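You operate a simulated robot arm through the tools that you are given. There is no shell and no other tool. Be economical: measure what you need, move in short steps, check, and stop when the job is done.

The job below is to be done with a simulated robot arm. You get a single attempt, and the scene is never put back.

JOB
Put the sample glass on the top of the left end drum away on the upper shelf of the pipe frame. Fetch the yellow tag block marked "send" from the top of the can bench and stand it on the top of the steel table. Put the bottle that says "J" from the top of the can bench on the top of the tall table and the bottle that says "pink" on the middle shelf of the bottle shelves. Put the beige cap from the top of the steel table on the top of the can bench and the grey cap on the lower shelf of the cooling stand. Take the black dust cap and put it on the grey plate of the out mark. Take the green hose coupler and leave it on the top of the tote. Any order will do. Set down upright: sample glass, yellow tag block, bottle, dust cap, hose coupler.

It is judged by the outcome, as a careful person would: the job done as asked, and still so three seconds after it is handed in. It fails if anything else is knocked over, pushed out of place, dropped, spilled or broken. Lids that push on must go on centred and level and be pressed home; caps that screw on are set level and turned clockwise until they are tight.

ROBOT AND FRAMES
A 7-joint arm with a fingered hand on a trunk, on a base that drives. Base frame: it is fixed to the floor where the robot stands at the start and does not move with it; the origin is under the middle of the robot, x ahead of it, y to its left, z up. Units: m, degrees, N and s.
With the tool pointing down near the work surface it reaches from about 0.1 to 0.32 m from the robot's upright axis, wherever it stands. Its first joint turns from -69.0 to 172.0 degrees. Places, roughly: cap [0.75, -10, 0.75]; grey plate of the OUT mark (24x16 cm) [-6.92, -10.44, 0.72]; hose coupler [-3.75, -11, 0.75]; lower shelf of the cooling stand (20x50 cm) [0.48, -6.9, 0.3]; middle shelf of the bottle shelves [0.8, -10.7, 1.1]; sample glass (7x7x8 cm) [0.5, 0.2, 0.8]; small bottle, square bottle [0.5, -8.75, 0.75]; top of the can bench [0.7, -8.4, 0.7]; top of the steel table [0.9, -10.1, 0.7]; top of the tall table [0.9, -12.4, 0.8]; top of the tote (22x22 cm) [-3.18, -10.98, 1.16]; upper shelf of the pipe frame (40x17 cm) [-5.48, -5.86, 1.5]; yellow tag block [0.5, -7.5, 0.75]. Payload 3.4 kg.
Tool frame: the origin (TCP) lies between the finger pads and is the grasp point; the fingertips stand 0.025 m ahead of it; z points along the fingers, y is the line along which they close. Largest opening 0.088 m; the body of the gripper starts 0.029 m behind the TCP. The gripper is a hand of 5 fingers: y runs from the thumb to the fingers, the wrist lies at [-0.013, -0.097, -0.162] in the tool frame, and closing takes about 1.5 s.
Orientation is told as [roll, pitch, yaw] about the base's x, y, z axes, in that order, counted from this pose: with the fingers straight down and the wrist toward the robot, the tool's x, y and z point along [0, 1, 0], [1, 0, 0] and [0, 0, -1] of the base frame.

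CONTROLS
- The arm moves only by the tool jog_arm. Its arguments are lists of equal length, an entry for each row: "linear": the shift along the tool's x, y, z in units of 40 mm (1.0 is 40 mm), a list of three; "delta_rot": the turn, a rotation vector about the tool's x, y, z in units of 8 degrees (1.0 is 8 degrees), a list of three. In form: {"linear": [[x, y, z], ...], "delta_rot": [[rx, ry, rz], ...]}. A call has 1 to 10 rows; each row shifts and turns the commanded pose from where the row before left it, along the tool's axes as they then stand. "fingers" is the finger opening in m, from 0 to 0.088, set as the call begins (left out, the last holds). A call with a number of a shift or a turn outside -1 to 1 is refused whole. Each row takes 0.2 s and may step no farther than 0.05 m and 8.6 degrees from the row before; otherwise, or with a gripper value out of range, the whole call is refused. Where a pose cannot be reached the arm comes as near as it can. A force on the tool above 40 N (or 10 N above the force at the start of the call, whichever is more), or a blocked arm, ends the call early, and 0.2 s more pass. The fingers move at their own pace (about 0.153 m/s each) and stop on an object; they squeeze with about 25 N. The grip force told is the motor's: it shows also when the fingers shut on nothing. Time passes only in rows, and 0.2 s behind the last, so rows that do not move let the fingers close. The reply holds the time, the measured pose of the TCP, the force on the tool along the base axes, the opening and the grip force, in the units named above and with some noise, with the torque about the TCP (base axes, N m) and any sound that the robot's microphone picked up.
- Cameras (640 x 400 px; columns grow to the right, rows downward): "scene" is now at [0.0932, 0.0355, 1.4527]; the picture's right is [0.60, -0.80, 0.00], its down [-0.74, -0.55, -0.39] and it looks along [0.32, 0.23, -0.92] (base axes); focal length 278 px, centre (320, 200). "wrist" rides on the gripper at [0.059, -0.079, -0.105] in the tool frame; the picture's right is [-0.73, 0.32, -0.61], its down [-0.62, -0.68, 0.38] and it looks along [-0.29, 0.66, 0.70] (tool axes); focal length 234 px, centre (320, 200). There is no depth. A picture from a camera that has moved, and an enlarged one, comes with that camera's place and axes in the base frame and with its lens. The place of the scene camera against the robot may be out by one fixed shift of up to 0.012 m in any direction.
- grab_frame(camera): a new picture of that camera. It takes no simulated time.
- lift_body(by): slides the trunk up (or, below 0, down) by that many m; the arm and the scene camera ride with it, the base frame stays. It gives what a move gives, with no picture.
- drive_base(legs): drives the robot by 1 to 6 legs, each [ahead, left, turn to the left] in m, m and degrees, along the robot's own axes; the way and the turn of a leg run together, so that a leg with both is an arc; at most 1.5 m and 180 degrees a leg. The arm and the cameras ride along, it lands a little off, and it stops where it bumps. It gives what a move gives.
- set_fingers(index, middle, ring, little, thumb_bend, thumb_turn): sets how far each is bent, from 0 (flat) to 1 (curled in); at 0.3 the hand is open as for a grip, at 0.7 the pads meet at the TCP. One left out holds its place. A second passes; each finger stops where it meets its share of the squeeze, and holds until it gets a number again. A gripper value or a shape takes the hand back. It gives what a move gives, with no picture; readings hold the bend of each and the force on index, middle, ring, little, thumb and palm. thumb_turn goes from beside the hand (0) to across from the fingers (1), as for a grip.
- hand_shape(shape): the hand has 5 fingers and takes this shape, open, in about a second: jaw (thumb against the fingers, like two jaws); tri (thumb and two fingers); tip (a fingertip pinch); poke (one finger out to press); point (the index stretched); flat (the hand flat); cup (the hand cupped); fist (a fist). The gripper value then closes the fingers along that shape, each until it touches; the sizes above hold for jaw. It gives what a move gives, with no picture.
- aim_head(pan, tilt): turns the head with the scene camera to pan (to the left, within 86 degrees either way) and tilt (down, from -29 to 69), counted from straight ahead of the robot. It gives what a move gives.
- close_up(camera, box): a new picture of the part [left, top, right, bottom] of that camera's present view, enlarged. It takes no simulated time.
- hand_in(): hands the job in; it is judged then, once.

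Work in short steps. Places have to be worked out from the pictures, the camera data and where the tool is seen: move nearer, look again, correct. Check each grasp and each placing, and mend what went wrong. You have 483 turns and 236 pictures in all, those below and enlarged ones among them. Open the gripper and draw the arm clear of the work before you hand the job in, unless the task says otherwise; then end with one line.

The tools are called by a JSON object that holds its "api" and its "payload". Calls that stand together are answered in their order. jog_arm: Moves the arm, as the interface text tells. Its arguments: {"type":"object","properties":{"linear":{"type":"array"},"delta_rot":{"type":"array"},"fingers":{"type":"number"}},"required":["linear","delta_rot"]} The other tools are called the same way: lift_body (by) slides the trunk up or down; hand_shape (shape) gives the hand a shape; set_fingers (index, middle, ring, little, thumb_bend, thumb_turn) moves the fingers one by one; drive_base (legs) drives the base; aim_head (pan, tilt) turns the head that bears the scene camera; grab_frame (camera) takes a picture; close_up (camera, box) takes an enlarged picture of a part of a camera's view; hand_in () hands the job in.

At the start:

```text
t: 0.0
position: [0.284, 0.1025, 0.9117]
orientation: [-13.1, -14.0, 7.0]
ft_force: [0.0, 1.0, -0.7]
ft_torque: [0.04, 0.02, 0.03]
finger_gap: 0.0876
grasp_force: 0.1
shape: jaw
bend: [0.3, 0.3, 0.3, 0.3, 0.3, 0.98]
finger forces: [0.0, 0.0, 0.0, 0.0, 0.1, 0.1]
trunk travel left (down, up): [-0.745, 0.195]
robot x, y, heading: [-0.0019, -0.0005, 0.0]
head pan, tilt: [36.7, 66.9]
```

scene: 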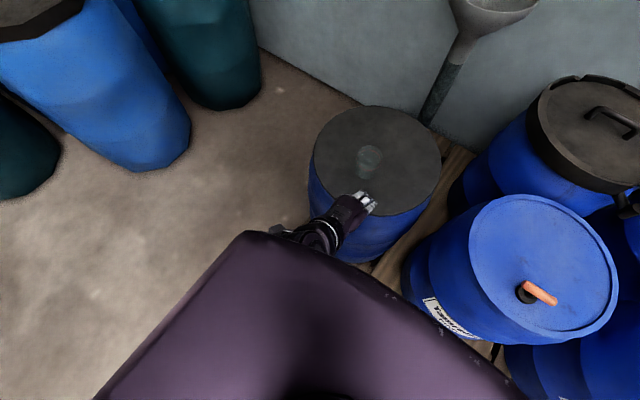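
wrist: 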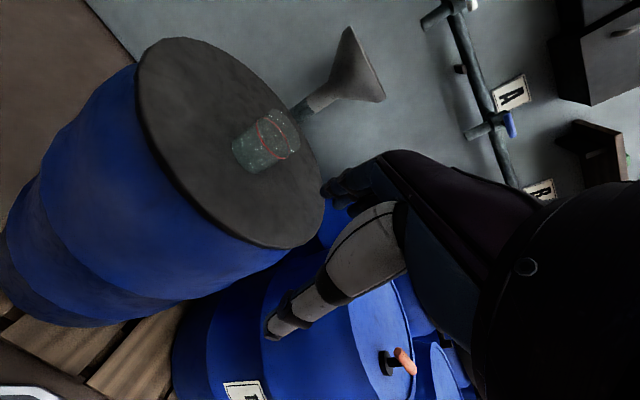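

I'll start by looking round to get the layout: straight ahead first, with less tilt.

{"api": "aim_head", "payload": {"pan": 20, "tilt": 50}}

{"api": "grab_frame", "payload": {"camera": "scene"}}

{"api": "aim_head", "payload": {"pan": -60, "tilt": 15}}

{"api": "grab_frame", "payload": {"camera": "scene"}}

```text
t: 0.8
position: [0.2838, 0.1021, 0.9119]
orientation: [-13.2, -14.1, 7.1]
ft_force: [0.7, -0.8, -0.1]
ft_torque: [-0.01, -0.02, -0.03]
finger_gap: 0.0877
grasp_force: 0.1
shape: jaw
bend: [0.3, 0.3, 0.3, 0.3, 0.3, 0.98]
finger forces: [0.0, 0.0, 0.1, 0.1, 0.0, 0.0]
trunk travel left (down, up): [-0.745, 0.195]
robot x, y, heading: [-0.0002, 0.0048, 0.1]
head pan, tilt: [20.0, 50.0]
```

```text
233 pictures are left
camera scene: at [0.1186, 0.0271, 1.4726], right [0.34, -0.94, 0.0], down [-0.72, -0.26, -0.64], along [0.6, 0.22, -0.77], focal length 278 px, centre (320, 200)
```

scene: 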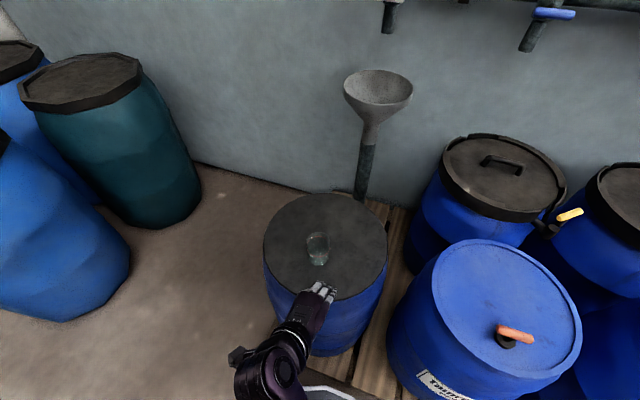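

```text
t: 2.3
position: [0.2845, 0.1019, 0.9116]
orientation: [-13.2, -14.0, 7.0]
ft_force: [0.4, -0.8, -0.3]
ft_torque: [0.01, 0.0, -0.04]
finger_gap: 0.0877
grasp_force: 0.2
shape: jaw
bend: [0.3, 0.3, 0.3, 0.3, 0.3, 0.98]
finger forces: [0.0, 0.0, 0.0, 0.0, 0.1, 0.0]
trunk travel left (down, up): [-0.745, 0.195]
robot x, y, heading: [0.0031, -0.0001, 0.1]
head pan, tilt: [-60.0, 15.0]
```

```text
232 pictures are left
camera scene: at [0.0931, -0.0802, 1.5265], right [-0.87, -0.5, 0.0], down [-0.13, 0.22, -0.97], along [0.48, -0.84, -0.26], focal length 278 px, centre (320, 200)
```

scene: 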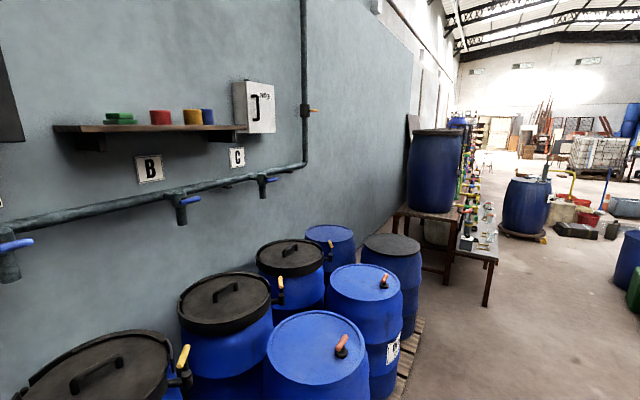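

The glass is alone on the near left drum. I'll set the hand upright first and see how far the arm gets upward (trunk up, hand vertical), because the pipe frame shelf is at 1.5 m.

{"api": "lift_body", "payload": {"by": 0.195}}

{"api": "jog_arm", "payload": {"linear": [[0, 0, 0], [0, 0, 0], [0, 0, 0], [0, 0, -1], [0, 0, -1], [0, 0, -1], [0, 0, -1], [0, 0, -1], [0, 0, -1]], "delta_rot": [[0.58, 0.55, 0.29], [0.58, 0.55, 0.29], [0.58, 0.55, 0.29], [0, 0, 0], [0, 0, 0], [0, 0, 0], [0, 0, 0], [0, 0, 0], [0, 0, 0]]}}

```text
t: 4.5
position: [0.2837, 0.1014, 1.106]
orientation: [-13.3, -14.1, 7.1]
ft_force: [-0.4, 0.8, -0.3]
ft_torque: [0.0, 0.02, 0.04]
finger_gap: 0.0877
grasp_force: 0.2
shape: jaw
bend: [0.3, 0.3, 0.3, 0.3, 0.3, 0.98]
finger forces: [0.0, 0.1, 0.1, 0.1, 0.0, 0.0]
trunk travel left (down, up): [-0.94, 0.0]
robot x, y, heading: [0.0007, -0.0025, 0.1]
head pan, tilt: [-60.0, 15.0]
```

```text
t: 5.4
position: [0.3095, 0.0566, 1.1034]
orientation: [-9.3, -7.9, 3.5]
ft_force: [0.5, 0.5, 0.6]
ft_torque: [0.01, -0.04, -0.01]
finger_gap: 0.088
grasp_force: 0.0
shape: jaw
bend: [0.3, 0.3, 0.3, 0.3, 0.3, 0.98]
finger forces: [0.0, 0.0, 0.0, 0.0, 0.1, 0.1]
out of reach, approached as far as the arm can: row 4
trunk travel left (down, up): [-0.94, 0.0]
robot x, y, heading: [-0.0006, -0.0012, -0.3]
head pan, tilt: [-60.0, 15.0]
stopped in row 4: the arm was blocked; the commanded pose is now the measured one
```

The arm stopped early; let me look at it.

{"api": "aim_head", "payload": {"pan": 0, "tilt": 60}}

{"api": "grab_frame", "payload": {"camera": "scene"}}

```text
t: 6.7
position: [0.3093, 0.0561, 1.1035]
orientation: [-9.2, -8.0, 3.5]
ft_force: [-0.4, -0.8, -0.5]
ft_torque: [-0.01, -0.01, 0.02]
finger_gap: 0.0878
grasp_force: 0.1
shape: jaw
bend: [0.3, 0.3, 0.3, 0.3, 0.3, 0.98]
finger forces: [0.0, 0.0, 0.1, 0.1, 0.1, 0.1]
trunk travel left (down, up): [-0.94, 0.0]
robot x, y, heading: [0.0038, -0.0024, 0.3]
head pan, tilt: [0.0, 60.0]
```

```text
231 pictures are left
camera scene: at [0.1131, 0.0006, 1.6552], right [0.0, -1.0, 0.0], down [-0.87, 0.0, -0.5], along [0.5, 0.0, -0.87], focal length 278 px, centre (320, 200)
```

scene: 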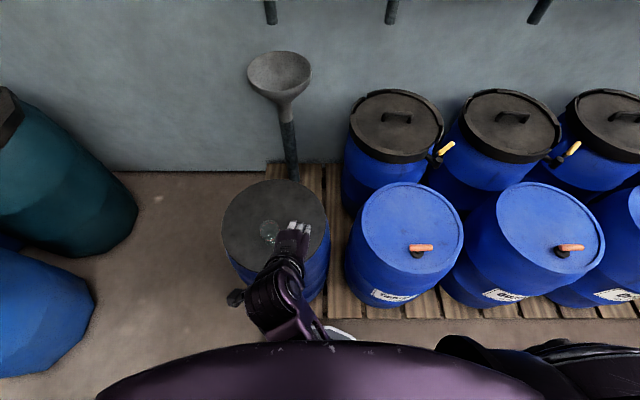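

The arm is bent beneath the camera. I'll try moving it up from here in small steps to learn its vertical range.

{"api": "jog_arm", "payload": {"linear": [[0, 0, -1], [0, 0, -1], [0, 0, -1]], "delta_rot": [[0, 0, 0], [0, 0, 0], [0, 0, 0]]}}

```text
t: 7.2
position: [0.324, 0.0202, 1.1527]
orientation: [-22.2, -13.7, 9.7]
ft_force: [0.7, 0.0, -0.4]
ft_torque: [0.0, -0.03, 0.02]
finger_gap: 0.0877
grasp_force: 0.1
shape: jaw
bend: [0.3, 0.3, 0.3, 0.3, 0.3, 0.98]
finger forces: [0.0, 0.0, 0.0, 0.0, 0.1, 0.1]
out of reach, approached as far as the arm can: row 2
trunk travel left (down, up): [-0.94, 0.0]
robot x, y, heading: [0.0009, 0.0009, 0.1]
head pan, tilt: [0.0, 60.0]
stopped in row 2: the arm was blocked; the commanded pose is now the measured one
```

Going higher tilts the tool toward a negative roll (palm turning right), so I'll try the handshake pose with roll −90, as would suit a high shelf.

{"api": "jog_arm", "payload": {"linear": [[0, 0, 0], [0, 0, 0], [0, 0, 0], [0, 0, 0], [0, 0, 0], [0, 0, 0], [0, 0, 0], [0, 0, 0]], "delta_rot": [[0, -1, 0], [0, -1, 0], [0, -1, 0], [0, -1, 0], [0, -1, 0], [0, -1, 0], [0, -1, 0], [0, -1, 0]]}}

{"api": "grab_frame", "payload": {"camera": "scene"}}

```text
t: 8.3
position: [0.3239, -0.0123, 1.1381]
orientation: [-65.6, -13.7, 14.6]
ft_force: [-0.2, -0.8, -0.3]
ft_torque: [0.01, -0.04, -0.01]
finger_gap: 0.0879
grasp_force: 0.0
shape: jaw
bend: [0.3, 0.3, 0.3, 0.3, 0.3, 0.98]
finger forces: [0.0, 0.0, 0.1, 0.0, 0.0, 0.1]
trunk travel left (down, up): [-0.94, 0.0]
robot x, y, heading: [-0.0033, 0.0001, 0.2]
head pan, tilt: [0.0, 60.0]
stopped in row 5: the arm was blocked; the commanded pose is now the measured one
```

```text
230 pictures are left
camera scene: at [0.113, 0.0007, 1.6558], right [0.0, -1.0, 0.0], down [-0.87, 0.0, -0.5], along [0.5, 0.0, -0.87], focal length 278 px, centre (320, 200)
```

scene: 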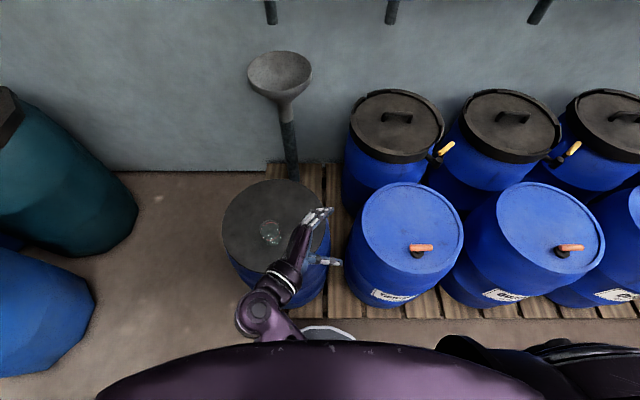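

This is a left arm and the handshake pose is natural for it. Now move up in this pose to find its top.

{"api": "jog_arm", "payload": {"linear": [[-1, 0, -0.4], [-1, 0, -0.4], [-1, 0, -0.4], [-1, 0, -0.4], [-1, 0, -0.4], [-1, 0, -0.4], [-1, 0, -0.4], [-1, 0, -0.4], [-1, 0, -0.4], [-1, 0, -0.4]], "delta_rot": [[0, 0, 0], [0, 0, 0], [0, 0, 0], [0, 0, 0], [0, 0, 0], [0, 0, 0], [0, 0, 0], [0, 0, 0], [0, 0, 0], [0, 0, 0]]}}

{"api": "grab_frame", "payload": {"camera": "scene"}}

```text
t: 8.8
position: [0.3684, -0.0419, 1.2319]
orientation: [-83.7, -25.0, 26.7]
ft_force: [0.0, -0.6, 0.0]
ft_torque: [0.01, 0.0, 0.0]
finger_gap: 0.0875
grasp_force: 0.0
shape: jaw
bend: [0.3, 0.3, 0.3, 0.3, 0.3, 0.98]
finger forces: [0.0, 0.1, 0.0, 0.1, 0.0, 0.0]
out of reach, approached as far as the arm can: row 2
trunk travel left (down, up): [-0.94, 0.0]
robot x, y, heading: [0.002, -0.0008, 0.3]
head pan, tilt: [0.0, 60.0]
stopped in row 2: the arm was blocked; the commanded pose is now the measured one
```

```text
229 pictures are left
camera scene: at [0.1136, -0.0005, 1.6549], right [0.0, -1.0, 0.0], down [-0.87, 0.0, -0.5], along [0.5, 0.0, -0.87], focal length 278 px, centre (320, 200)
```

scene: 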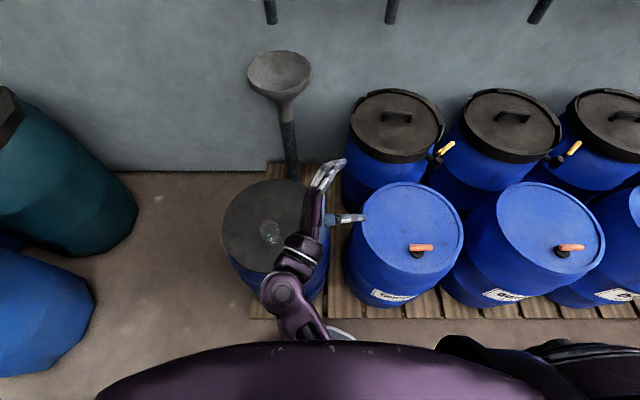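

The wrist is at about [0.21, 0.06, 1.22]. I'll push on straight up from here in base terms, to see how much the arm yields.

{"api": "jog_arm", "payload": {"linear": [[-0.9, 0.42, -0.1], [-0.9, 0.42, -0.1], [-0.9, 0.42, -0.1], [-0.9, 0.42, -0.1], [-0.9, 0.42, -0.1]], "delta_rot": [[0, 0, 0], [0, 0, 0], [0, 0, 0], [0, 0, 0], [0, 0, 0]]}}

{"api": "jog_arm", "payload": {"linear": [[-0.8, 0.6, 0], [-0.8, 0.6, 0], [-0.8, 0.6, 0], [-0.8, 0.6, 0], [-0.8, 0.6, 0]], "delta_rot": [[0, 0, 0], [0, 0, 0], [0, 0, 0], [0, 0, 0], [0, 0, 0]]}}

{"api": "grab_frame", "payload": {"camera": "scene"}}

```text
t: 9.3
position: [0.3831, -0.0508, 1.2947]
orientation: [-100.8, -26.2, 39.1]
ft_force: [-0.1, -0.1, 0.4]
ft_torque: [-0.03, 0.03, -0.01]
finger_gap: 0.0878
grasp_force: 0.1
shape: jaw
bend: [0.3, 0.3, 0.3, 0.3, 0.3, 0.98]
finger forces: [0.0, 0.0, 0.1, 0.0, 0.1, 0.0]
out of reach, approached as far as the arm can: row 2
trunk travel left (down, up): [-0.94, 0.0]
robot x, y, heading: [0.0005, -0.0009, -0.2]
head pan, tilt: [0.0, 60.0]
stopped in row 2: the arm was blocked; the commanded pose is now the measured one
```

```text
t: 9.8
position: [0.3834, -0.0399, 1.3348]
orientation: [-114.4, -21.1, 49.1]
ft_force: [-0.6, -1.2, -0.1]
ft_torque: [-0.02, -0.04, 0.02]
finger_gap: 0.0878
grasp_force: 0.2
shape: jaw
bend: [0.3, 0.3, 0.3, 0.3, 0.3, 0.98]
finger forces: [0.0, 0.0, 0.0, 0.0, 0.0, 0.1]
out of reach, approached as far as the arm can: row 2
trunk travel left (down, up): [-0.94, 0.0]
robot x, y, heading: [-0.0007, -0.0003, 0.0]
head pan, tilt: [0.0, 60.0]
stopped in row 2: the arm was blocked; the commanded pose is now the measured one
```

```text
228 pictures are left
camera scene: at [0.1127, 0.0002, 1.6549], right [0.0, -1.0, 0.0], down [-0.87, 0.0, -0.5], along [0.5, 0.0, -0.87], focal length 278 px, centre (320, 200)
```

scene: 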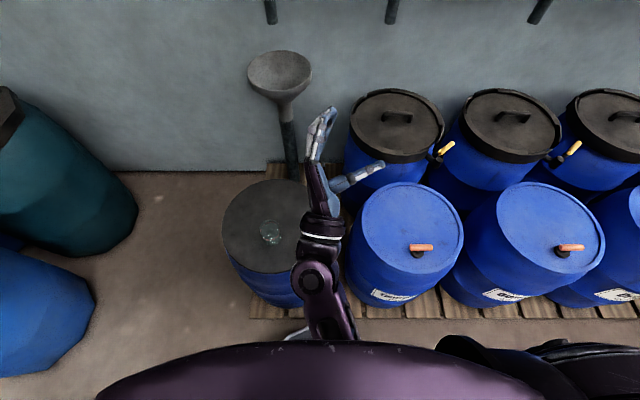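

The arm is swinging forward with the hand tipped about 32° up. I'll try to level the hand at this height.

{"api": "jog_arm", "payload": {"linear": [[0, 0, 0], [0, 0, 0], [0, 0, 0], [0, 0, 0]], "delta_rot": [[0, 0.7, -0.7], [0, 0.7, -0.7], [0, 0.7, -0.7], [0, 0.7, -0.7]]}}

```text
t: 10.3
position: [0.3901, -0.037, 1.3556]
orientation: [-122.6, -11.9, 55.5]
ft_force: [-0.6, -0.3, -0.3]
ft_torque: [0.02, 0.05, -0.01]
finger_gap: 0.088
grasp_force: 0.1
shape: jaw
bend: [0.3, 0.3, 0.3, 0.3, 0.3, 0.98]
finger forces: [0.0, 0.0, 0.1, 0.1, 0.0, 0.0]
out of reach, approached as far as the arm can: row 2
trunk travel left (down, up): [-0.94, 0.0]
robot x, y, heading: [0.0019, -0.0036, -0.2]
head pan, tilt: [0.0, 60.0]
stopped in row 2: the arm was blocked; the commanded pose is now the measured one
```

Keep probing upward along base z with the orientation left as it is.

{"api": "jog_arm", "payload": {"linear": [[-0.82, 0.2, 0.53], [-0.82, 0.2, 0.53], [-0.82, 0.2, 0.53], [-0.82, 0.2, 0.53], [-0.82, 0.2, 0.53]], "delta_rot": [[0, 0, 0], [0, 0, 0], [0, 0, 0], [0, 0, 0], [0, 0, 0]]}}

{"api": "aim_head", "payload": {"pan": 0, "tilt": 40}}

{"api": "grab_frame", "payload": {"camera": "scene"}}

```text
t: 10.8
position: [0.3799, -0.025, 1.3831]
orientation: [-128.5, -2.7, 61.0]
ft_force: [0.0, 0.4, -0.1]
ft_torque: [0.02, -0.02, -0.01]
finger_gap: 0.0879
grasp_force: 0.0
shape: jaw
bend: [0.3, 0.3, 0.3, 0.3, 0.3, 0.98]
finger forces: [0.0, 0.1, 0.0, 0.1, 0.0, 0.0]
trunk travel left (down, up): [-0.94, 0.0]
robot x, y, heading: [-0.0001, 0.0007, -0.1]
head pan, tilt: [0.0, 60.0]
stopped in row 2: the arm was blocked; the commanded pose is now the measured one
```

```text
t: 11.6
position: [0.3807, -0.0246, 1.3847]
orientation: [-128.4, -2.8, 61.0]
ft_force: [-1.2, 0.2, 0.3]
ft_torque: [0.0, -0.02, -0.01]
finger_gap: 0.0879
grasp_force: 0.0
shape: jaw
bend: [0.3, 0.3, 0.3, 0.3, 0.3, 0.98]
finger forces: [0.0, 0.0, 0.1, 0.0, 0.0, 0.0]
trunk travel left (down, up): [-0.94, 0.0]
robot x, y, heading: [-0.0011, -0.001, 0.2]
head pan, tilt: [0.0, 40.0]
```

```text
227 pictures are left
camera scene: at [0.1312, 0.0011, 1.6818], right [0.0, -1.0, 0.0], down [-0.64, 0.0, -0.77], along [0.77, 0.0, -0.64], focal length 278 px, centre (320, 200)
```

scene: 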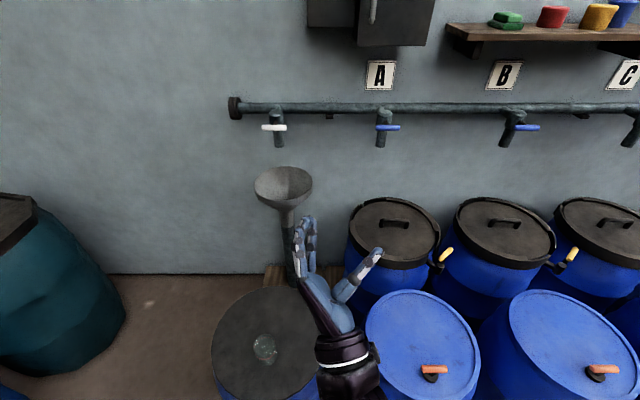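

The thumb position shows it's actually a right hand, and I turned it the unnatural way. I'll turn it back about its own long axis toward palm-left (roll +90).

{"api": "jog_arm", "payload": {"linear": [[0, 0, -0.5], [0, 0, -0.5], [0, 0, -0.5], [0, 0, -0.5], [0, 0, 0], [0, 0, 0], [0, 0, 0], [0, 0, 0], [0, 0, 0], [0, 0, 0]], "delta_rot": [[0, 0.51, 0.86], [0, 0.51, 0.86], [0, 0.51, 0.86], [0, 0.51, 0.86], [0, 0.51, 0.86], [0, 0.51, 0.86], [0, 0.51, 0.86], [0, 0.51, 0.86], [0, 0.51, 0.86], [0, 0.51, 0.86]]}}

{"api": "jog_arm", "payload": {"linear": [[0, 0, 0], [0, 0, 0], [0, 0, 0], [0, 0, 0], [0, 0, 0], [0, 0, 0], [0, 0, 0], [0, 0, 0], [0, 0, 0], [0, 0, 0]], "delta_rot": [[0, 0.51, 0.86], [0, 0.51, 0.86], [0, 0.51, 0.86], [0, 0.51, 0.86], [0, 0.51, 0.86], [0, 0.51, 0.86], [0, 0.51, 0.86], [0, 0.51, 0.86], [0, 0.51, 0.86], [0, 0.51, 0.86]]}}

{"api": "grab_frame", "payload": {"camera": "scene"}}

```text
t: 12.5
position: [0.354, -0.0021, 1.3991]
orientation: [-128.0, -23.7, 75.3]
ft_force: [-0.4, -0.2, 1.1]
ft_torque: [0.0, -0.04, -0.02]
finger_gap: 0.0879
grasp_force: 0.0
shape: jaw
bend: [0.3, 0.3, 0.3, 0.3, 0.3, 0.98]
finger forces: [0.0, 0.0, 0.0, 0.0, 0.1, 0.0]
trunk travel left (down, up): [-0.94, 0.0]
robot x, y, heading: [0.0017, 0.0014, 0.0]
head pan, tilt: [0.0, 40.0]
stopped in row 4: the arm was blocked; the commanded pose is now the measured one
```

```text
t: 14.7
position: [0.3545, -0.0008, 1.4009]
orientation: [-163.6, -76.4, 166.2]
ft_force: [0.1, -0.3, -0.2]
ft_torque: [0.03, -0.02, 0.01]
finger_gap: 0.0879
grasp_force: 0.1
shape: jaw
bend: [0.3, 0.3, 0.3, 0.3, 0.3, 0.98]
finger forces: [0.1, 0.1, 0.1, 0.0, 0.0, 0.1]
trunk travel left (down, up): [-0.94, 0.0]
robot x, y, heading: [-0.0007, 0.0009, 0.1]
head pan, tilt: [0.0, 40.0]
```

```text
226 pictures are left
camera scene: at [0.1313, 0.0009, 1.6819], right [0.0, -1.0, 0.0], down [-0.64, 0.0, -0.77], along [0.77, 0.0, -0.64], focal length 278 px, centre (320, 200)
```

scene: 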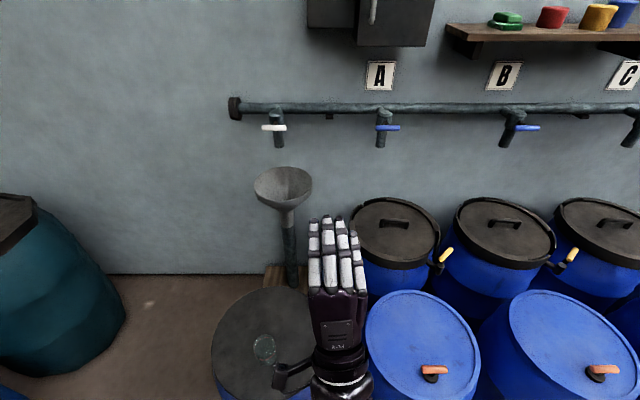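

Now the palm faces forward. Carry on about 90° so the palm faces left, then check the level.

{"api": "jog_arm", "payload": {"linear": [[0, 0, 0], [0, 0, 0], [0, 0, 0], [0, 0, 0], [0, 0, 0], [0, 0, 0], [0, 0, 0], [0, 0, 0], [0, 0, 0], [0, 0, 0]], "delta_rot": [[0, 0.51, 0.86], [0, 0.51, 0.86], [0, 0.51, 0.86], [0, 0.51, 0.86], [0, 0.51, 0.86], [0, 0.51, 0.86], [0, 0.51, 0.86], [0, 0.51, 0.86], [0, 0.51, 0.86], [0, 0.51, 0.86]]}}

{"api": "grab_frame", "payload": {"camera": "scene"}}

```text
t: 16.9
position: [0.3546, -0.0011, 1.3994]
orientation: [125.3, -31.2, -69.8]
ft_force: [-0.3, -0.7, -0.8]
ft_torque: [-0.02, 0.05, -0.03]
finger_gap: 0.0879
grasp_force: 0.1
shape: jaw
bend: [0.3, 0.3, 0.3, 0.3, 0.3, 0.98]
finger forces: [0.1, 0.0, 0.0, 0.1, 0.0, 0.1]
trunk travel left (down, up): [-0.94, 0.0]
robot x, y, heading: [-0.002, -0.0043, -0.1]
head pan, tilt: [0.0, 40.0]
```

```text
225 pictures are left
camera scene: at [0.1313, 0.0009, 1.6819], right [0.0, -1.0, 0.0], down [-0.64, 0.0, -0.77], along [0.77, 0.0, -0.64], focal length 278 px, centre (320, 200)
```

scene: 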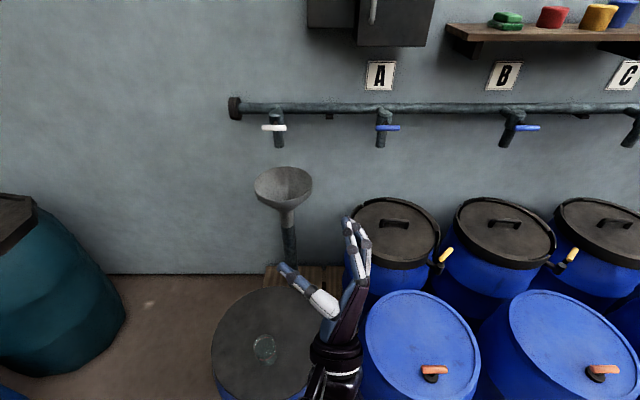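

Moves are clean on this side. Level the hand now (about 46° down-pitch).

{"api": "jog_arm", "payload": {"linear": [[0, 0, 0], [0, 0, 0], [0, 0, 0], [0, 0, 0], [0, 0, 0], [0, 0, 0]], "delta_rot": [[0, -0.66, 0.69], [0, -0.66, 0.69], [0, -0.66, 0.69], [0, -0.66, 0.69], [0, -0.66, 0.69], [0, -0.66, 0.69]]}}

```text
t: 17.6
position: [0.3518, 0.0095, 1.417]
orientation: [115.1, -34.5, -61.1]
ft_force: [0.0, -0.7, 0.5]
ft_torque: [0.0, -0.04, 0.03]
finger_gap: 0.088
grasp_force: 0.0
shape: jaw
bend: [0.3, 0.3, 0.3, 0.3, 0.3, 0.98]
finger forces: [0.0, 0.1, 0.0, 0.0, 0.0, 0.1]
out of reach, approached as far as the arm can: row 3
trunk travel left (down, up): [-0.94, 0.0]
robot x, y, heading: [0.0004, 0.0028, -0.1]
head pan, tilt: [0.0, 40.0]
stopped in row 3: the arm was blocked; the commanded pose is now the measured one
```

Try shifting the hand to the robot's right (y ≈ −0.2), in front of the right shoulder, where levelling may be easier.

{"api": "jog_arm", "payload": {"linear": [[-0.24, 0.72, -0.65], [-0.24, 0.72, -0.65], [-0.24, 0.72, -0.65], [-0.24, 0.72, -0.65], [-0.24, 0.72, -0.65]], "delta_rot": [[0, 0, 0], [0, 0, 0], [0, 0, 0], [0, 0, 0], [0, 0, 0]]}}

{"api": "grab_frame", "payload": {"camera": "scene"}}

```text
t: 18.8
position: [0.366, -0.1857, 1.399]
orientation: [115.1, -34.0, -61.2]
ft_force: [0.3, -0.7, 0.2]
ft_torque: [0.01, -0.03, 0.0]
finger_gap: 0.0877
grasp_force: 0.0
shape: jaw
bend: [0.3, 0.3, 0.3, 0.3, 0.3, 0.98]
finger forces: [0.0, 0.1, 0.0, 0.0, 0.0, 0.0]
out of reach, approached as far as the arm can: row 1, 2, 3
trunk travel left (down, up): [-0.94, 0.0]
robot x, y, heading: [-0.0001, 0.0014, -0.1]
head pan, tilt: [0.0, 40.0]
```

```text
224 pictures are left
camera scene: at [0.1311, -0.0024, 1.6819], right [0.0, -1.0, 0.0], down [-0.64, 0.0, -0.77], along [0.77, 0.0, -0.64], focal length 278 px, centre (320, 200)
```

scene: 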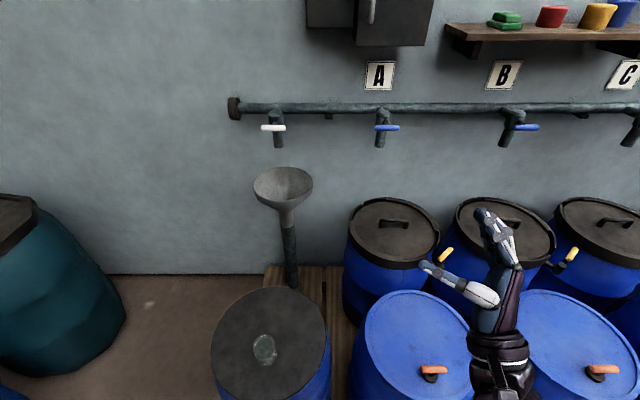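

The right side is easier. Level the hand again.

{"api": "jog_arm", "payload": {"linear": [[0, 0, 0], [0, 0, 0], [0, 0, 0], [0, 0, 0], [0, 0, 0]], "delta_rot": [[0, -0.53, 0.84], [0, -0.53, 0.84], [0, -0.53, 0.84], [0, -0.53, 0.84], [0, -0.53, 0.84]]}}

```text
t: 20.0
position: [0.4359, -0.2085, 1.3301]
orientation: [90.8, -1.3, -53.5]
ft_force: [-0.3, -0.4, 0.6]
ft_torque: [-0.01, 0.02, 0.01]
finger_gap: 0.088
grasp_force: 0.0
shape: jaw
bend: [0.3, 0.3, 0.3, 0.3, 0.3, 0.98]
finger forces: [0.0, 0.0, 0.0, 0.0, 0.1, 0.1]
out of reach, approached as far as the arm can: row 1, 2, 3, 4, 5
trunk travel left (down, up): [-0.94, 0.0]
robot x, y, heading: [0.0022, 0.0011, 0.2]
head pan, tilt: [0.0, 40.0]
```

The hand is level now at z 1.33. Go straight up (tool x) while drawing in a bit.

{"api": "jog_arm", "payload": {"linear": [[0.8, -0.25, -0.3], [0.8, -0.25, -0.3], [0.8, -0.25, -0.3], [0.8, -0.25, -0.3], [0.8, -0.25, -0.3], [0.8, -0.25, -0.3]], "delta_rot": [[0, 0, 0], [0, 0, 0], [0, 0, 0], [0, 0, 0], [0, 0, 0], [0, 0, 0]]}}

{"api": "grab_frame", "payload": {"camera": "scene"}}

```text
t: 21.4
position: [0.458, -0.2679, 1.4687]
orientation: [90.9, -1.5, -53.6]
ft_force: [0.0, -0.4, 0.2]
ft_torque: [-0.02, 0.06, 0.04]
finger_gap: 0.0879
grasp_force: 0.1
shape: jaw
bend: [0.3, 0.3, 0.3, 0.3, 0.3, 0.98]
finger forces: [0.0, 0.1, 0.1, 0.0, 0.1, 0.1]
out of reach, approached as far as the arm can: row 1, 2, 3, 4, 5, 6
trunk travel left (down, up): [-0.94, 0.0]
robot x, y, heading: [0.0001, 0.0034, 0.0]
head pan, tilt: [0.0, 40.0]
```

```text
223 pictures are left
camera scene: at [0.1299, -0.003, 1.682], right [0.0, -1.0, 0.0], down [-0.64, 0.0, -0.77], along [0.77, 0.0, -0.64], focal length 278 px, centre (320, 200)
```

scene: 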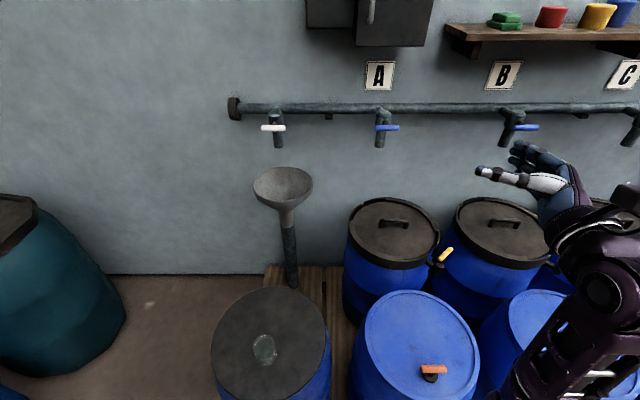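

Works: elbow swung out, hand level at 1.47. Continue up to confirm 1.58 is attainable.

{"api": "jog_arm", "payload": {"linear": [[0.8, 0, -0.2], [0.8, 0, -0.2], [0.8, 0, -0.2], [0.8, 0, -0.2]], "delta_rot": [[0, 0, 0], [0, 0, 0], [0, 0, 0], [0, 0, 0]]}}

```text
t: 22.4
position: [0.4294, -0.2821, 1.597]
orientation: [90.8, -1.5, -53.5]
ft_force: [0.1, 0.4, 0.4]
ft_torque: [0.0, 0.02, 0.03]
finger_gap: 0.0876
grasp_force: 0.0
shape: jaw
bend: [0.3, 0.3, 0.3, 0.3, 0.3, 0.98]
finger forces: [0.1, 0.0, 0.2, 0.1, 0.0, 0.0]
trunk travel left (down, up): [-0.94, 0.0]
robot x, y, heading: [-0.0005, -0.0031, -0.0]
head pan, tilt: [0.0, 40.0]
```

The level pose reaches 1.597 with trunk up, so I can keep this arm pose and use trunk and base for most positioning. Drive left so the hand ends up about 12 cm short of the glass along tool z, then lower the trunk part way.

{"api": "drive_base", "payload": {"legs": [[-0.03, 0.37, 0]]}}

{"api": "lift_body", "payload": {"by": -0.65}}

{"api": "aim_head", "payload": {"pan": -30, "tilt": 55}}

{"api": "grab_frame", "payload": {"camera": "scene"}}

{"api": "grab_frame", "payload": {"camera": "wrist"}}

```text
t: 24.8
position: [0.3994, 0.0841, 1.5973]
orientation: [90.6, -1.5, -53.5]
ft_force: [-0.3, -0.7, -0.1]
ft_torque: [-0.02, 0.0, -0.02]
finger_gap: 0.0879
grasp_force: 0.1
shape: jaw
bend: [0.3, 0.3, 0.3, 0.3, 0.3, 0.98]
finger forces: [0.0, 0.0, 0.0, 0.0, 0.0, 0.0]
trunk travel left (down, up): [-0.94, 0.0]
robot x, y, heading: [-0.0266, 0.3677, 0.2]
head pan, tilt: [0.0, 40.0]
```

```text
refused: -0.65 is not a number from -0.4 to 0.4
```

```text
t: 25.7
position: [0.3994, 0.0864, 1.5963]
orientation: [90.9, -1.5, -53.5]
ft_force: [0.4, -1.0, -0.3]
ft_torque: [0.01, 0.0, -0.03]
finger_gap: 0.088
grasp_force: 0.1
shape: jaw
bend: [0.3, 0.3, 0.3, 0.3, 0.3, 0.98]
finger forces: [0.0, 0.1, 0.0, 0.0, 0.1, 0.0]
trunk travel left (down, up): [-0.94, 0.0]
robot x, y, heading: [-0.0315, 0.3733, 0.1]
head pan, tilt: [-30.0, 55.0]
```

```text
222 pictures are left
camera scene: at [0.0787, 0.3329, 1.6612], right [-0.5, -0.87, 0.0], down [-0.71, 0.41, -0.57], along [0.5, -0.29, -0.82], focal length 278 px, centre (320, 200)
```

scene: 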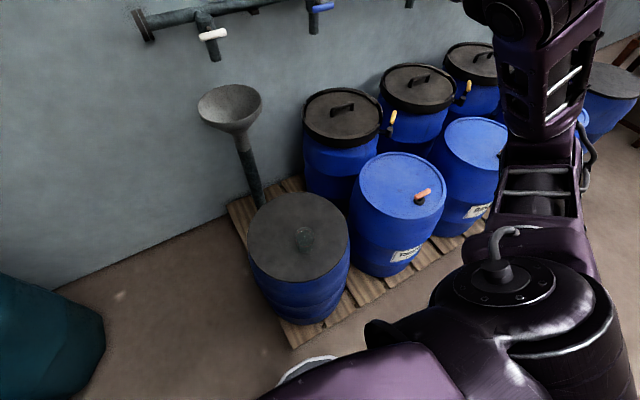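

```text
221 pictures are left
camera wrist: at [0.2679, 0.0891, 1.6512], right [-0.28, -0.63, -0.72], down [-0.08, 0.77, -0.64], along [0.96, -0.12, -0.26], focal length 234 px, centre (320, 200)
```

wrist: 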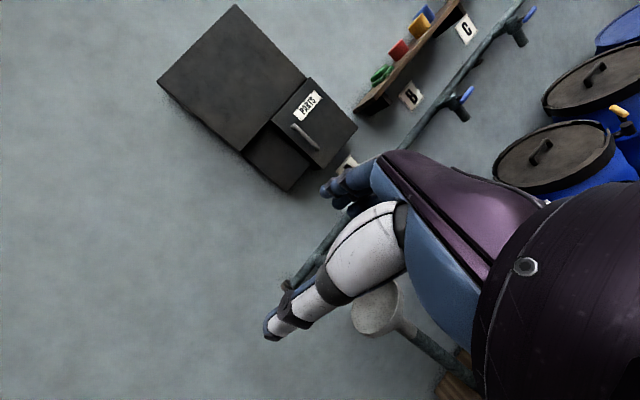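

The arm is roughly level from shoulder to hand with the elbow near (0.2, −0.07), clear of the blue drum by about 0.1 m. Lower the trunk in two steps and look.

{"api": "lift_body", "payload": {"by": -0.4}}

{"api": "lift_body", "payload": {"by": -0.27}}

{"api": "grab_frame", "payload": {"camera": "scene"}}

{"api": "grab_frame", "payload": {"camera": "wrist"}}

```text
t: 29.5
position: [0.3992, 0.0866, 1.1966]
orientation: [90.8, -1.6, -53.5]
ft_force: [0.1, 0.5, 0.9]
ft_torque: [0.01, 0.01, -0.02]
finger_gap: 0.0881
grasp_force: 0.0
shape: jaw
bend: [0.3, 0.3, 0.3, 0.3, 0.3, 0.98]
finger forces: [0.0, 0.0, 0.0, 0.0, 0.0, 0.1]
trunk travel left (down, up): [-0.54, 0.4]
robot x, y, heading: [-0.0299, 0.3666, -0.1]
head pan, tilt: [-30.0, 55.0]
```

```text
t: 32.3
position: [0.3997, 0.0866, 0.9264]
orientation: [90.9, -1.6, -53.4]
ft_force: [-0.1, 0.8, -0.2]
ft_torque: [-0.01, 0.0, 0.0]
finger_gap: 0.0878
grasp_force: 0.1
shape: jaw
bend: [0.3, 0.3, 0.3, 0.3, 0.3, 0.98]
finger forces: [0.1, 0.0, 0.0, 0.0, 0.1, 0.0]
trunk travel left (down, up): [-0.27, 0.67]
robot x, y, heading: [-0.0305, 0.3695, -0.0]
head pan, tilt: [-30.0, 55.0]
```

```text
220 pictures are left
camera scene: at [0.0786, 0.333, 0.9913], right [-0.5, -0.87, 0.0], down [-0.71, 0.41, -0.57], along [0.5, -0.29, -0.82], focal length 278 px, centre (320, 200)
```

scene: 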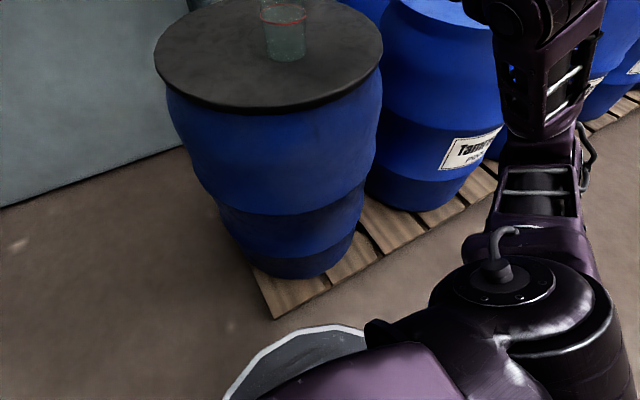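

```text
219 pictures are left
camera wrist: at [0.2679, 0.0892, 0.9813], right [-0.28, -0.63, -0.72], down [-0.08, 0.77, -0.64], along [0.96, -0.12, -0.26], focal length 234 px, centre (320, 200)
```

wrist: 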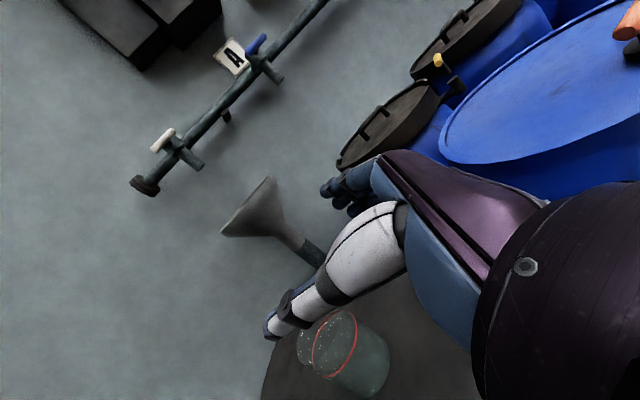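

Both cameras agree: glass centre about (0.472, 0.159), drum top ≈ 0.76. Shift −15 mm along tool y and lower the trunk so the TCP is at 0.812.

{"api": "jog_arm", "payload": {"linear": [[0, -0.37, 0]], "delta_rot": [[0, 0, 0]]}}

{"api": "lift_body", "payload": {"by": -0.114}}

{"api": "grab_frame", "payload": {"camera": "wrist"}}

{"api": "grab_frame", "payload": {"camera": "scene"}}

```text
t: 32.7
position: [0.3913, 0.0989, 0.9262]
orientation: [90.8, -1.6, -53.5]
ft_force: [0.1, 0.0, 1.1]
ft_torque: [0.04, -0.03, -0.02]
finger_gap: 0.0876
grasp_force: 0.0
shape: jaw
bend: [0.3, 0.3, 0.3, 0.3, 0.3, 0.98]
finger forces: [0.1, 0.1, 0.0, 0.1, 0.0, 0.1]
trunk travel left (down, up): [-0.27, 0.67]
robot x, y, heading: [-0.0312, 0.3672, 0.1]
head pan, tilt: [-30.0, 55.0]
```

```text
t: 34.1
position: [0.3925, 0.0993, 0.8118]
orientation: [90.9, -1.6, -53.5]
ft_force: [0.3, 0.4, 0.0]
ft_torque: [0.01, 0.0, -0.02]
finger_gap: 0.0876
grasp_force: 0.1
shape: jaw
bend: [0.3, 0.3, 0.3, 0.3, 0.3, 0.98]
finger forces: [0.0, 0.0, 0.0, 0.0, 0.0, 0.0]
trunk travel left (down, up): [-0.156, 0.784]
robot x, y, heading: [-0.0296, 0.366, -0.0]
head pan, tilt: [-30.0, 55.0]
```

```text
218 pictures are left
camera wrist: at [0.259, 0.1014, 0.8667], right [-0.28, -0.63, -0.72], down [-0.08, 0.77, -0.64], along [0.96, -0.12, -0.26], focal length 234 px, centre (320, 200)
```

wrist: 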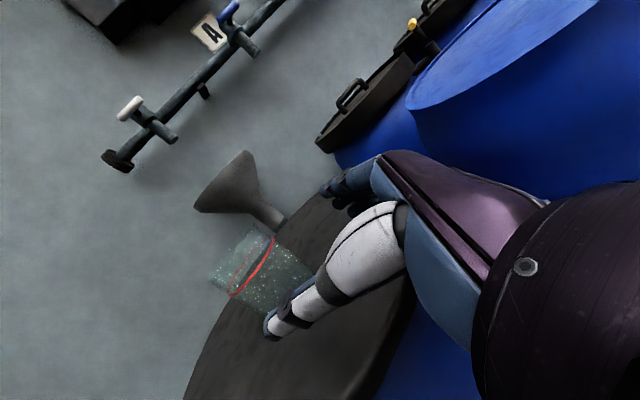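

```text
217 pictures are left
camera scene: at [0.0786, 0.333, 0.8772], right [-0.5, -0.87, 0.0], down [-0.71, 0.41, -0.57], along [0.5, -0.29, -0.82], focal length 278 px, centre (320, 200)
```

scene: 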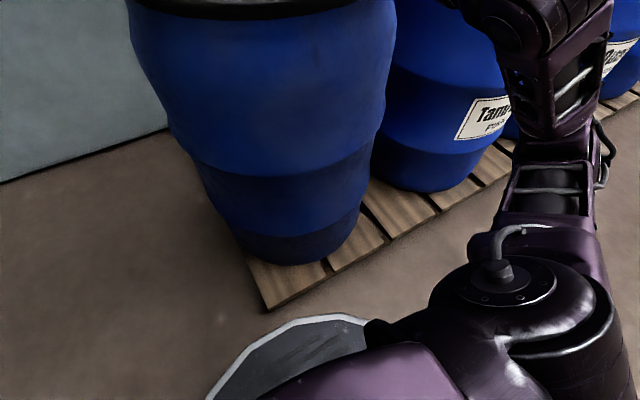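

Lateral estimate has about 1 cm ambiguity; look from the head at a flatter tilt to see hand and glass together.

{"api": "aim_head", "payload": {"pan": -25, "tilt": 20}}

{"api": "grab_frame", "payload": {"camera": "scene"}}

```text
t: 35.1
position: [0.3905, 0.0987, 0.8124]
orientation: [90.8, -1.6, -53.5]
ft_force: [-0.3, -0.7, 0.6]
ft_torque: [0.01, 0.03, 0.01]
finger_gap: 0.0878
grasp_force: 0.0
shape: jaw
bend: [0.3, 0.3, 0.3, 0.3, 0.3, 0.98]
finger forces: [0.1, 0.0, 0.0, 0.0, 0.0, 0.0]
trunk travel left (down, up): [-0.156, 0.784]
robot x, y, heading: [-0.0297, 0.3668, 0.3]
head pan, tilt: [-25.0, 20.0]
```

```text
216 pictures are left
camera scene: at [0.1006, 0.3296, 0.9292], right [-0.42, -0.91, 0.0], down [-0.31, 0.15, -0.94], along [0.85, -0.4, -0.34], focal length 278 px, centre (320, 200)
```

scene: 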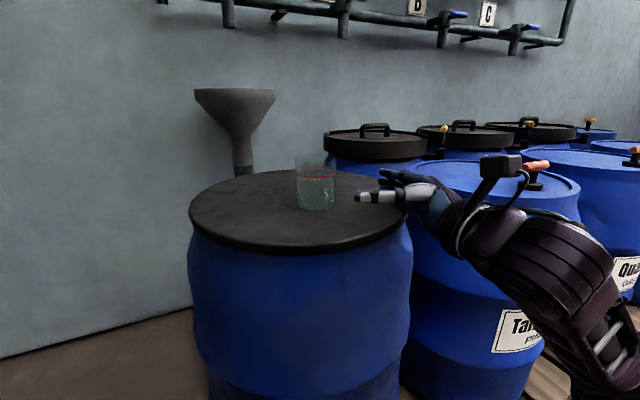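

Triangulated glass at about (0.477, 0.159); the hand is within 3 mm laterally. Advance 10 cm along tool z.

{"api": "jog_arm", "payload": {"linear": [[0, 0.06, 0.6], [0, 0, 0.6], [0, 0, 0.5], [0, 0, 0.4], [0, 0, 0.4]], "delta_rot": [[0, 0, 0], [0, 0, 0], [0, 0, 0], [0, 0, 0], [0, 0, 0]]}}

{"api": "grab_frame", "payload": {"camera": "wrist"}}

{"api": "grab_frame", "payload": {"camera": "scene"}}

```text
t: 36.3
position: [0.4733, 0.156, 0.8132]
orientation: [90.8, -1.6, -53.6]
ft_force: [-1.6, 0.0, 0.7]
ft_torque: [-0.13, 0.1, -0.03]
finger_gap: 0.0877
grasp_force: 0.2
shape: jaw
bend: [0.3, 0.3, 0.3, 0.3, 0.3, 0.98]
finger forces: [0.0, 0.0, 0.0, 0.0, 0.1, 1.7]
trunk travel left (down, up): [-0.156, 0.784]
robot x, y, heading: [-0.031, 0.3687, -0.1]
head pan, tilt: [-25.0, 20.0]
```

```text
215 pictures are left
camera wrist: at [0.3407, 0.1591, 0.8678], right [-0.28, -0.63, -0.72], down [-0.08, 0.77, -0.64], along [0.96, -0.12, -0.26], focal length 234 px, centre (320, 200)
```

wrist: 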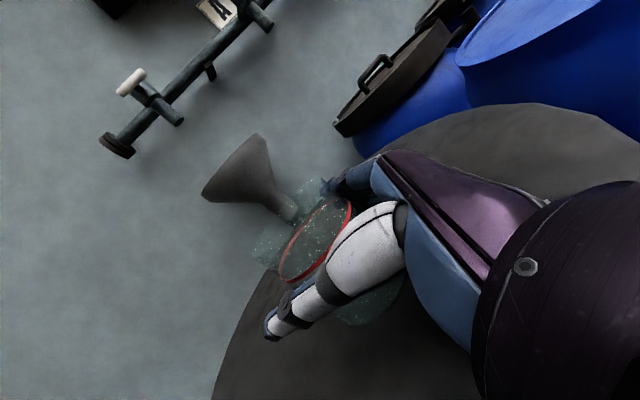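

```text
214 pictures are left
camera scene: at [0.1003, 0.3296, 0.9294], right [-0.42, -0.91, 0.0], down [-0.31, 0.14, -0.94], along [0.85, -0.4, -0.34], focal length 278 px, centre (320, 200)
```

scene: 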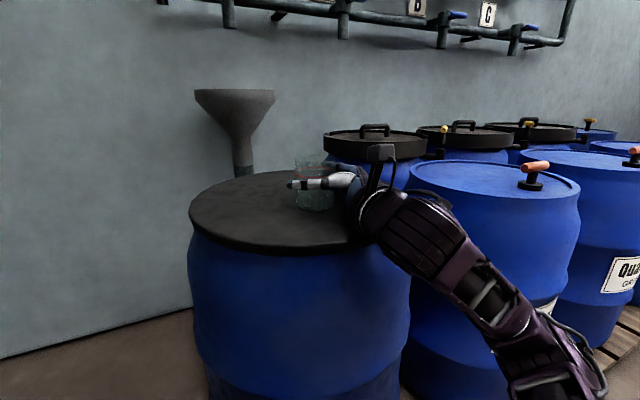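

The palm just touches the glass (1.7 N). Close the fingers on it.

{"api": "jog_arm", "payload": {"linear": [[0, 0, -0.03], [0, 0, 0], [0, 0, 0], [0, 0, 0], [0, 0, 0], [0, 0, 0], [0, 0, 0]], "delta_rot": [[0, 0, 0], [0, 0, 0], [0, 0, 0], [0, 0, 0], [0, 0, 0], [0, 0, 0], [0, 0, 0]], "fingers": 0.05}}

{"api": "close_up", "payload": {"camera": "scene", "box": [200, 120, 440, 270]}}

```text
t: 37.9
position: [0.4721, 0.1562, 0.8133]
orientation: [90.8, -1.7, -53.5]
ft_force: [1.7, 1.4, 2.2]
ft_torque: [-0.15, -0.05, 0.03]
finger_gap: 0.0511
grasp_force: 24.9
shape: jaw
bend: [0.29, 0.41, 0.37, 0.44, 0.66, 0.99]
finger forces: [12.6, 6.8, 2.8, 1.7, 23.1, 1.5]
trunk travel left (down, up): [-0.156, 0.784]
robot x, y, heading: [-0.0271, 0.3692, -0.1]
head pan, tilt: [-25.0, 20.0]
```

```text
2.67 times, centred on (320, 195) of scene
camera zoom: at [0.1006, 0.33, 0.9293], right [-0.42, -0.91, 0.0], down [-0.31, 0.14, -0.94], along [0.85, -0.4, -0.34], focal length 741 px, centre (320, 213)
```

zoom: 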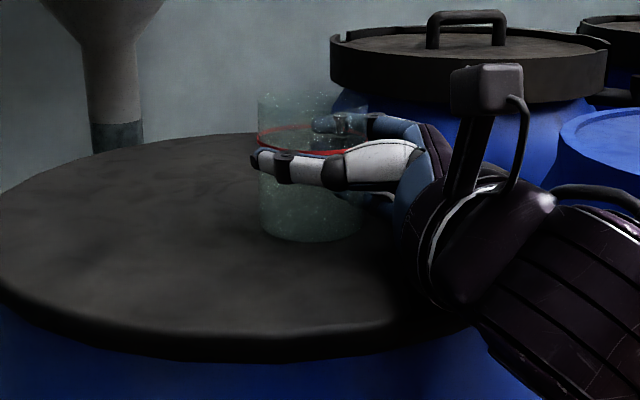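

All fingers hold the glass. Lift by the trunk and check.

{"api": "lift_body", "payload": {"by": 0.06}}

{"api": "grab_frame", "payload": {"camera": "scene"}}

```text
t: 38.9
position: [0.4729, 0.1568, 0.872]
orientation: [90.7, -1.6, -53.5]
ft_force: [-0.5, -0.9, -2.1]
ft_torque: [0.01, 0.04, 0.01]
finger_gap: 0.051
grasp_force: 25.2
shape: jaw
bend: [0.29, 0.41, 0.37, 0.44, 0.66, 0.99]
finger forces: [12.4, 6.7, 2.9, 1.5, 23.0, 0.1]
trunk travel left (down, up): [-0.216, 0.724]
robot x, y, heading: [-0.031, 0.3695, 0.3]
head pan, tilt: [-25.0, 20.0]
```

```text
212 pictures are left
camera scene: at [0.101, 0.3294, 0.9892], right [-0.42, -0.91, 0.0], down [-0.31, 0.15, -0.94], along [0.85, -0.4, -0.34], focal length 278 px, centre (320, 200)
```

scene: 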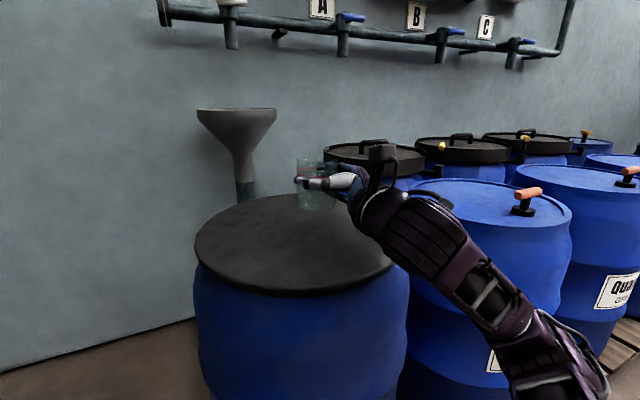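

Glass held upright and steady. Raise further, back away, then look toward the pipe frame (behind-right).

{"api": "lift_body", "payload": {"by": 0.35}}

{"api": "drive_base", "payload": {"legs": [[-0.5, 0, 0], [0, 0, -130]]}}

{"api": "aim_head", "payload": {"pan": 0, "tilt": 10}}

{"api": "grab_frame", "payload": {"camera": "scene"}}

```text
t: 42.4
position: [0.4709, 0.1545, 1.2235]
orientation: [90.7, -1.6, -53.6]
ft_force: [-0.2, 0.3, -2.9]
ft_torque: [-0.02, 0.03, 0.0]
finger_gap: 0.0512
grasp_force: 25.0
shape: jaw
bend: [0.29, 0.41, 0.37, 0.44, 0.66, 0.99]
finger forces: [12.3, 6.6, 2.8, 1.5, 23.1, 0.1]
trunk travel left (down, up): [-0.566, 0.374]
robot x, y, heading: [-0.0323, 0.3681, 0.3]
head pan, tilt: [-25.0, 20.0]
```

```text
t: 50.7
position: [-1.022, 0.1139, 1.2216]
orientation: [90.7, -1.5, 177.2]
ft_force: [-0.7, 0.1, -3.2]
ft_torque: [0.02, -0.04, -0.01]
finger_gap: 0.0503
grasp_force: 24.9
shape: jaw
bend: [0.29, 0.41, 0.37, 0.45, 0.67, 0.99]
finger forces: [12.1, 6.6, 2.8, 1.3, 22.5, 0.0]
trunk travel left (down, up): [-0.566, 0.374]
robot x, y, heading: [-0.5375, 0.3727, -129.2]
head pan, tilt: [-25.0, 20.0]
```

```text
t: 51.6
position: [-1.0206, 0.1147, 1.2222]
orientation: [90.6, -1.5, 177.3]
ft_force: [-0.4, -0.3, -2.7]
ft_torque: [0.02, -0.01, 0.0]
finger_gap: 0.0503
grasp_force: 25.3
shape: jaw
bend: [0.29, 0.41, 0.37, 0.45, 0.67, 0.99]
finger forces: [12.1, 6.6, 2.9, 1.4, 22.6, 0.0]
trunk travel left (down, up): [-0.566, 0.374]
robot x, y, heading: [-0.5361, 0.3678, -129.1]
head pan, tilt: [0.0, 10.0]
```

```text
211 pictures are left
camera scene: at [-0.6331, 0.2581, 1.3555], right [-0.77, 0.63, 0.0], down [0.11, 0.13, -0.98], along [-0.62, -0.76, -0.17], focal length 278 px, centre (320, 200)
```

scene: 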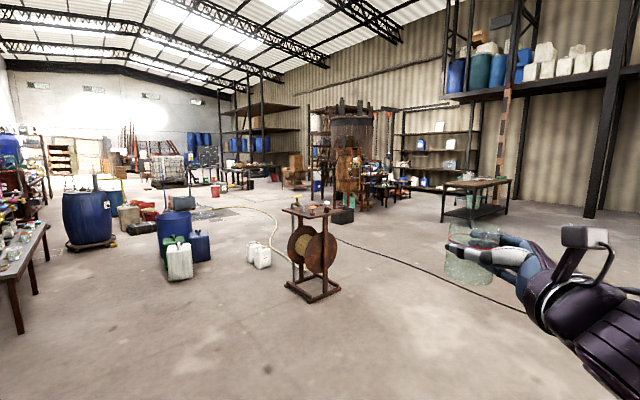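

Pipe frame should be near pixel (316, 146); zoom there.

{"api": "close_up", "payload": {"camera": "scene", "box": [230, 80, 470, 230]}}

```text
2.67 times, centred on (350, 155) of scene
camera zoom: at [-0.6331, 0.2581, 1.3555], right [-0.77, 0.63, 0.0], down [0.11, 0.13, -0.98], along [-0.62, -0.76, -0.17], focal length 741 px, centre (240, 320)
```

zoom: 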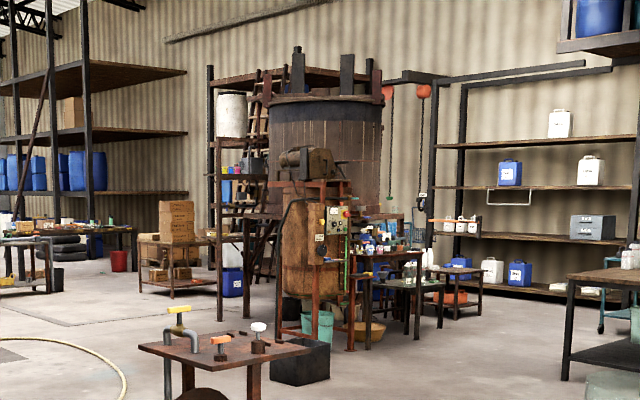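

The pipe frame shelf seems to be the posts left of the rusty tank, straight beyond the spool stand. I'll drive round the right-hand side of the spool stand.

{"api": "drive_base", "payload": {"legs": [[0.8, -0.3, 0], [0.8, -0.3, 0], [0.95, 0, 0], [0.95, 0, 0]]}}

{"api": "grab_frame", "payload": {"camera": "scene"}}

```text
t: 69.3
position: [-3.6891, -2.2042, 1.2229]
orientation: [90.6, -1.6, 177.1]
ft_force: [0.0, -1.2, -2.2]
ft_torque: [0.0, 0.01, -0.03]
finger_gap: 0.0505
grasp_force: 24.5
shape: jaw
bend: [0.29, 0.41, 0.37, 0.45, 0.67, 0.99]
finger forces: [12.1, 6.7, 2.9, 1.4, 22.6, 0.0]
trunk travel left (down, up): [-0.566, 0.374]
robot x, y, heading: [-3.2054, -1.9527, -129.5]
head pan, tilt: [0.0, 10.0]
```

```text
209 pictures are left
camera scene: at [-3.3008, -2.0616, 1.3555], right [-0.77, 0.63, 0.0], down [0.11, 0.13, -0.98], along [-0.63, -0.76, -0.17], focal length 278 px, centre (320, 200)
```

scene: 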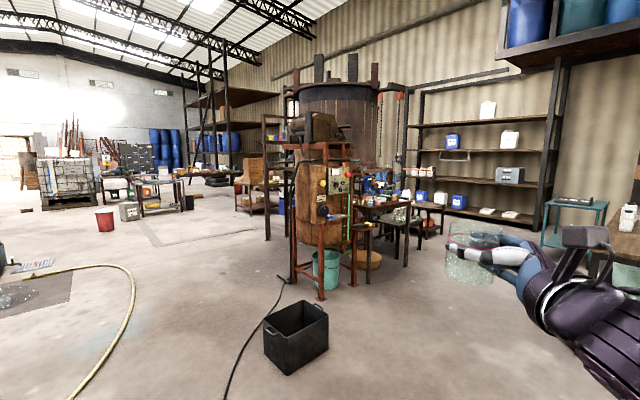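

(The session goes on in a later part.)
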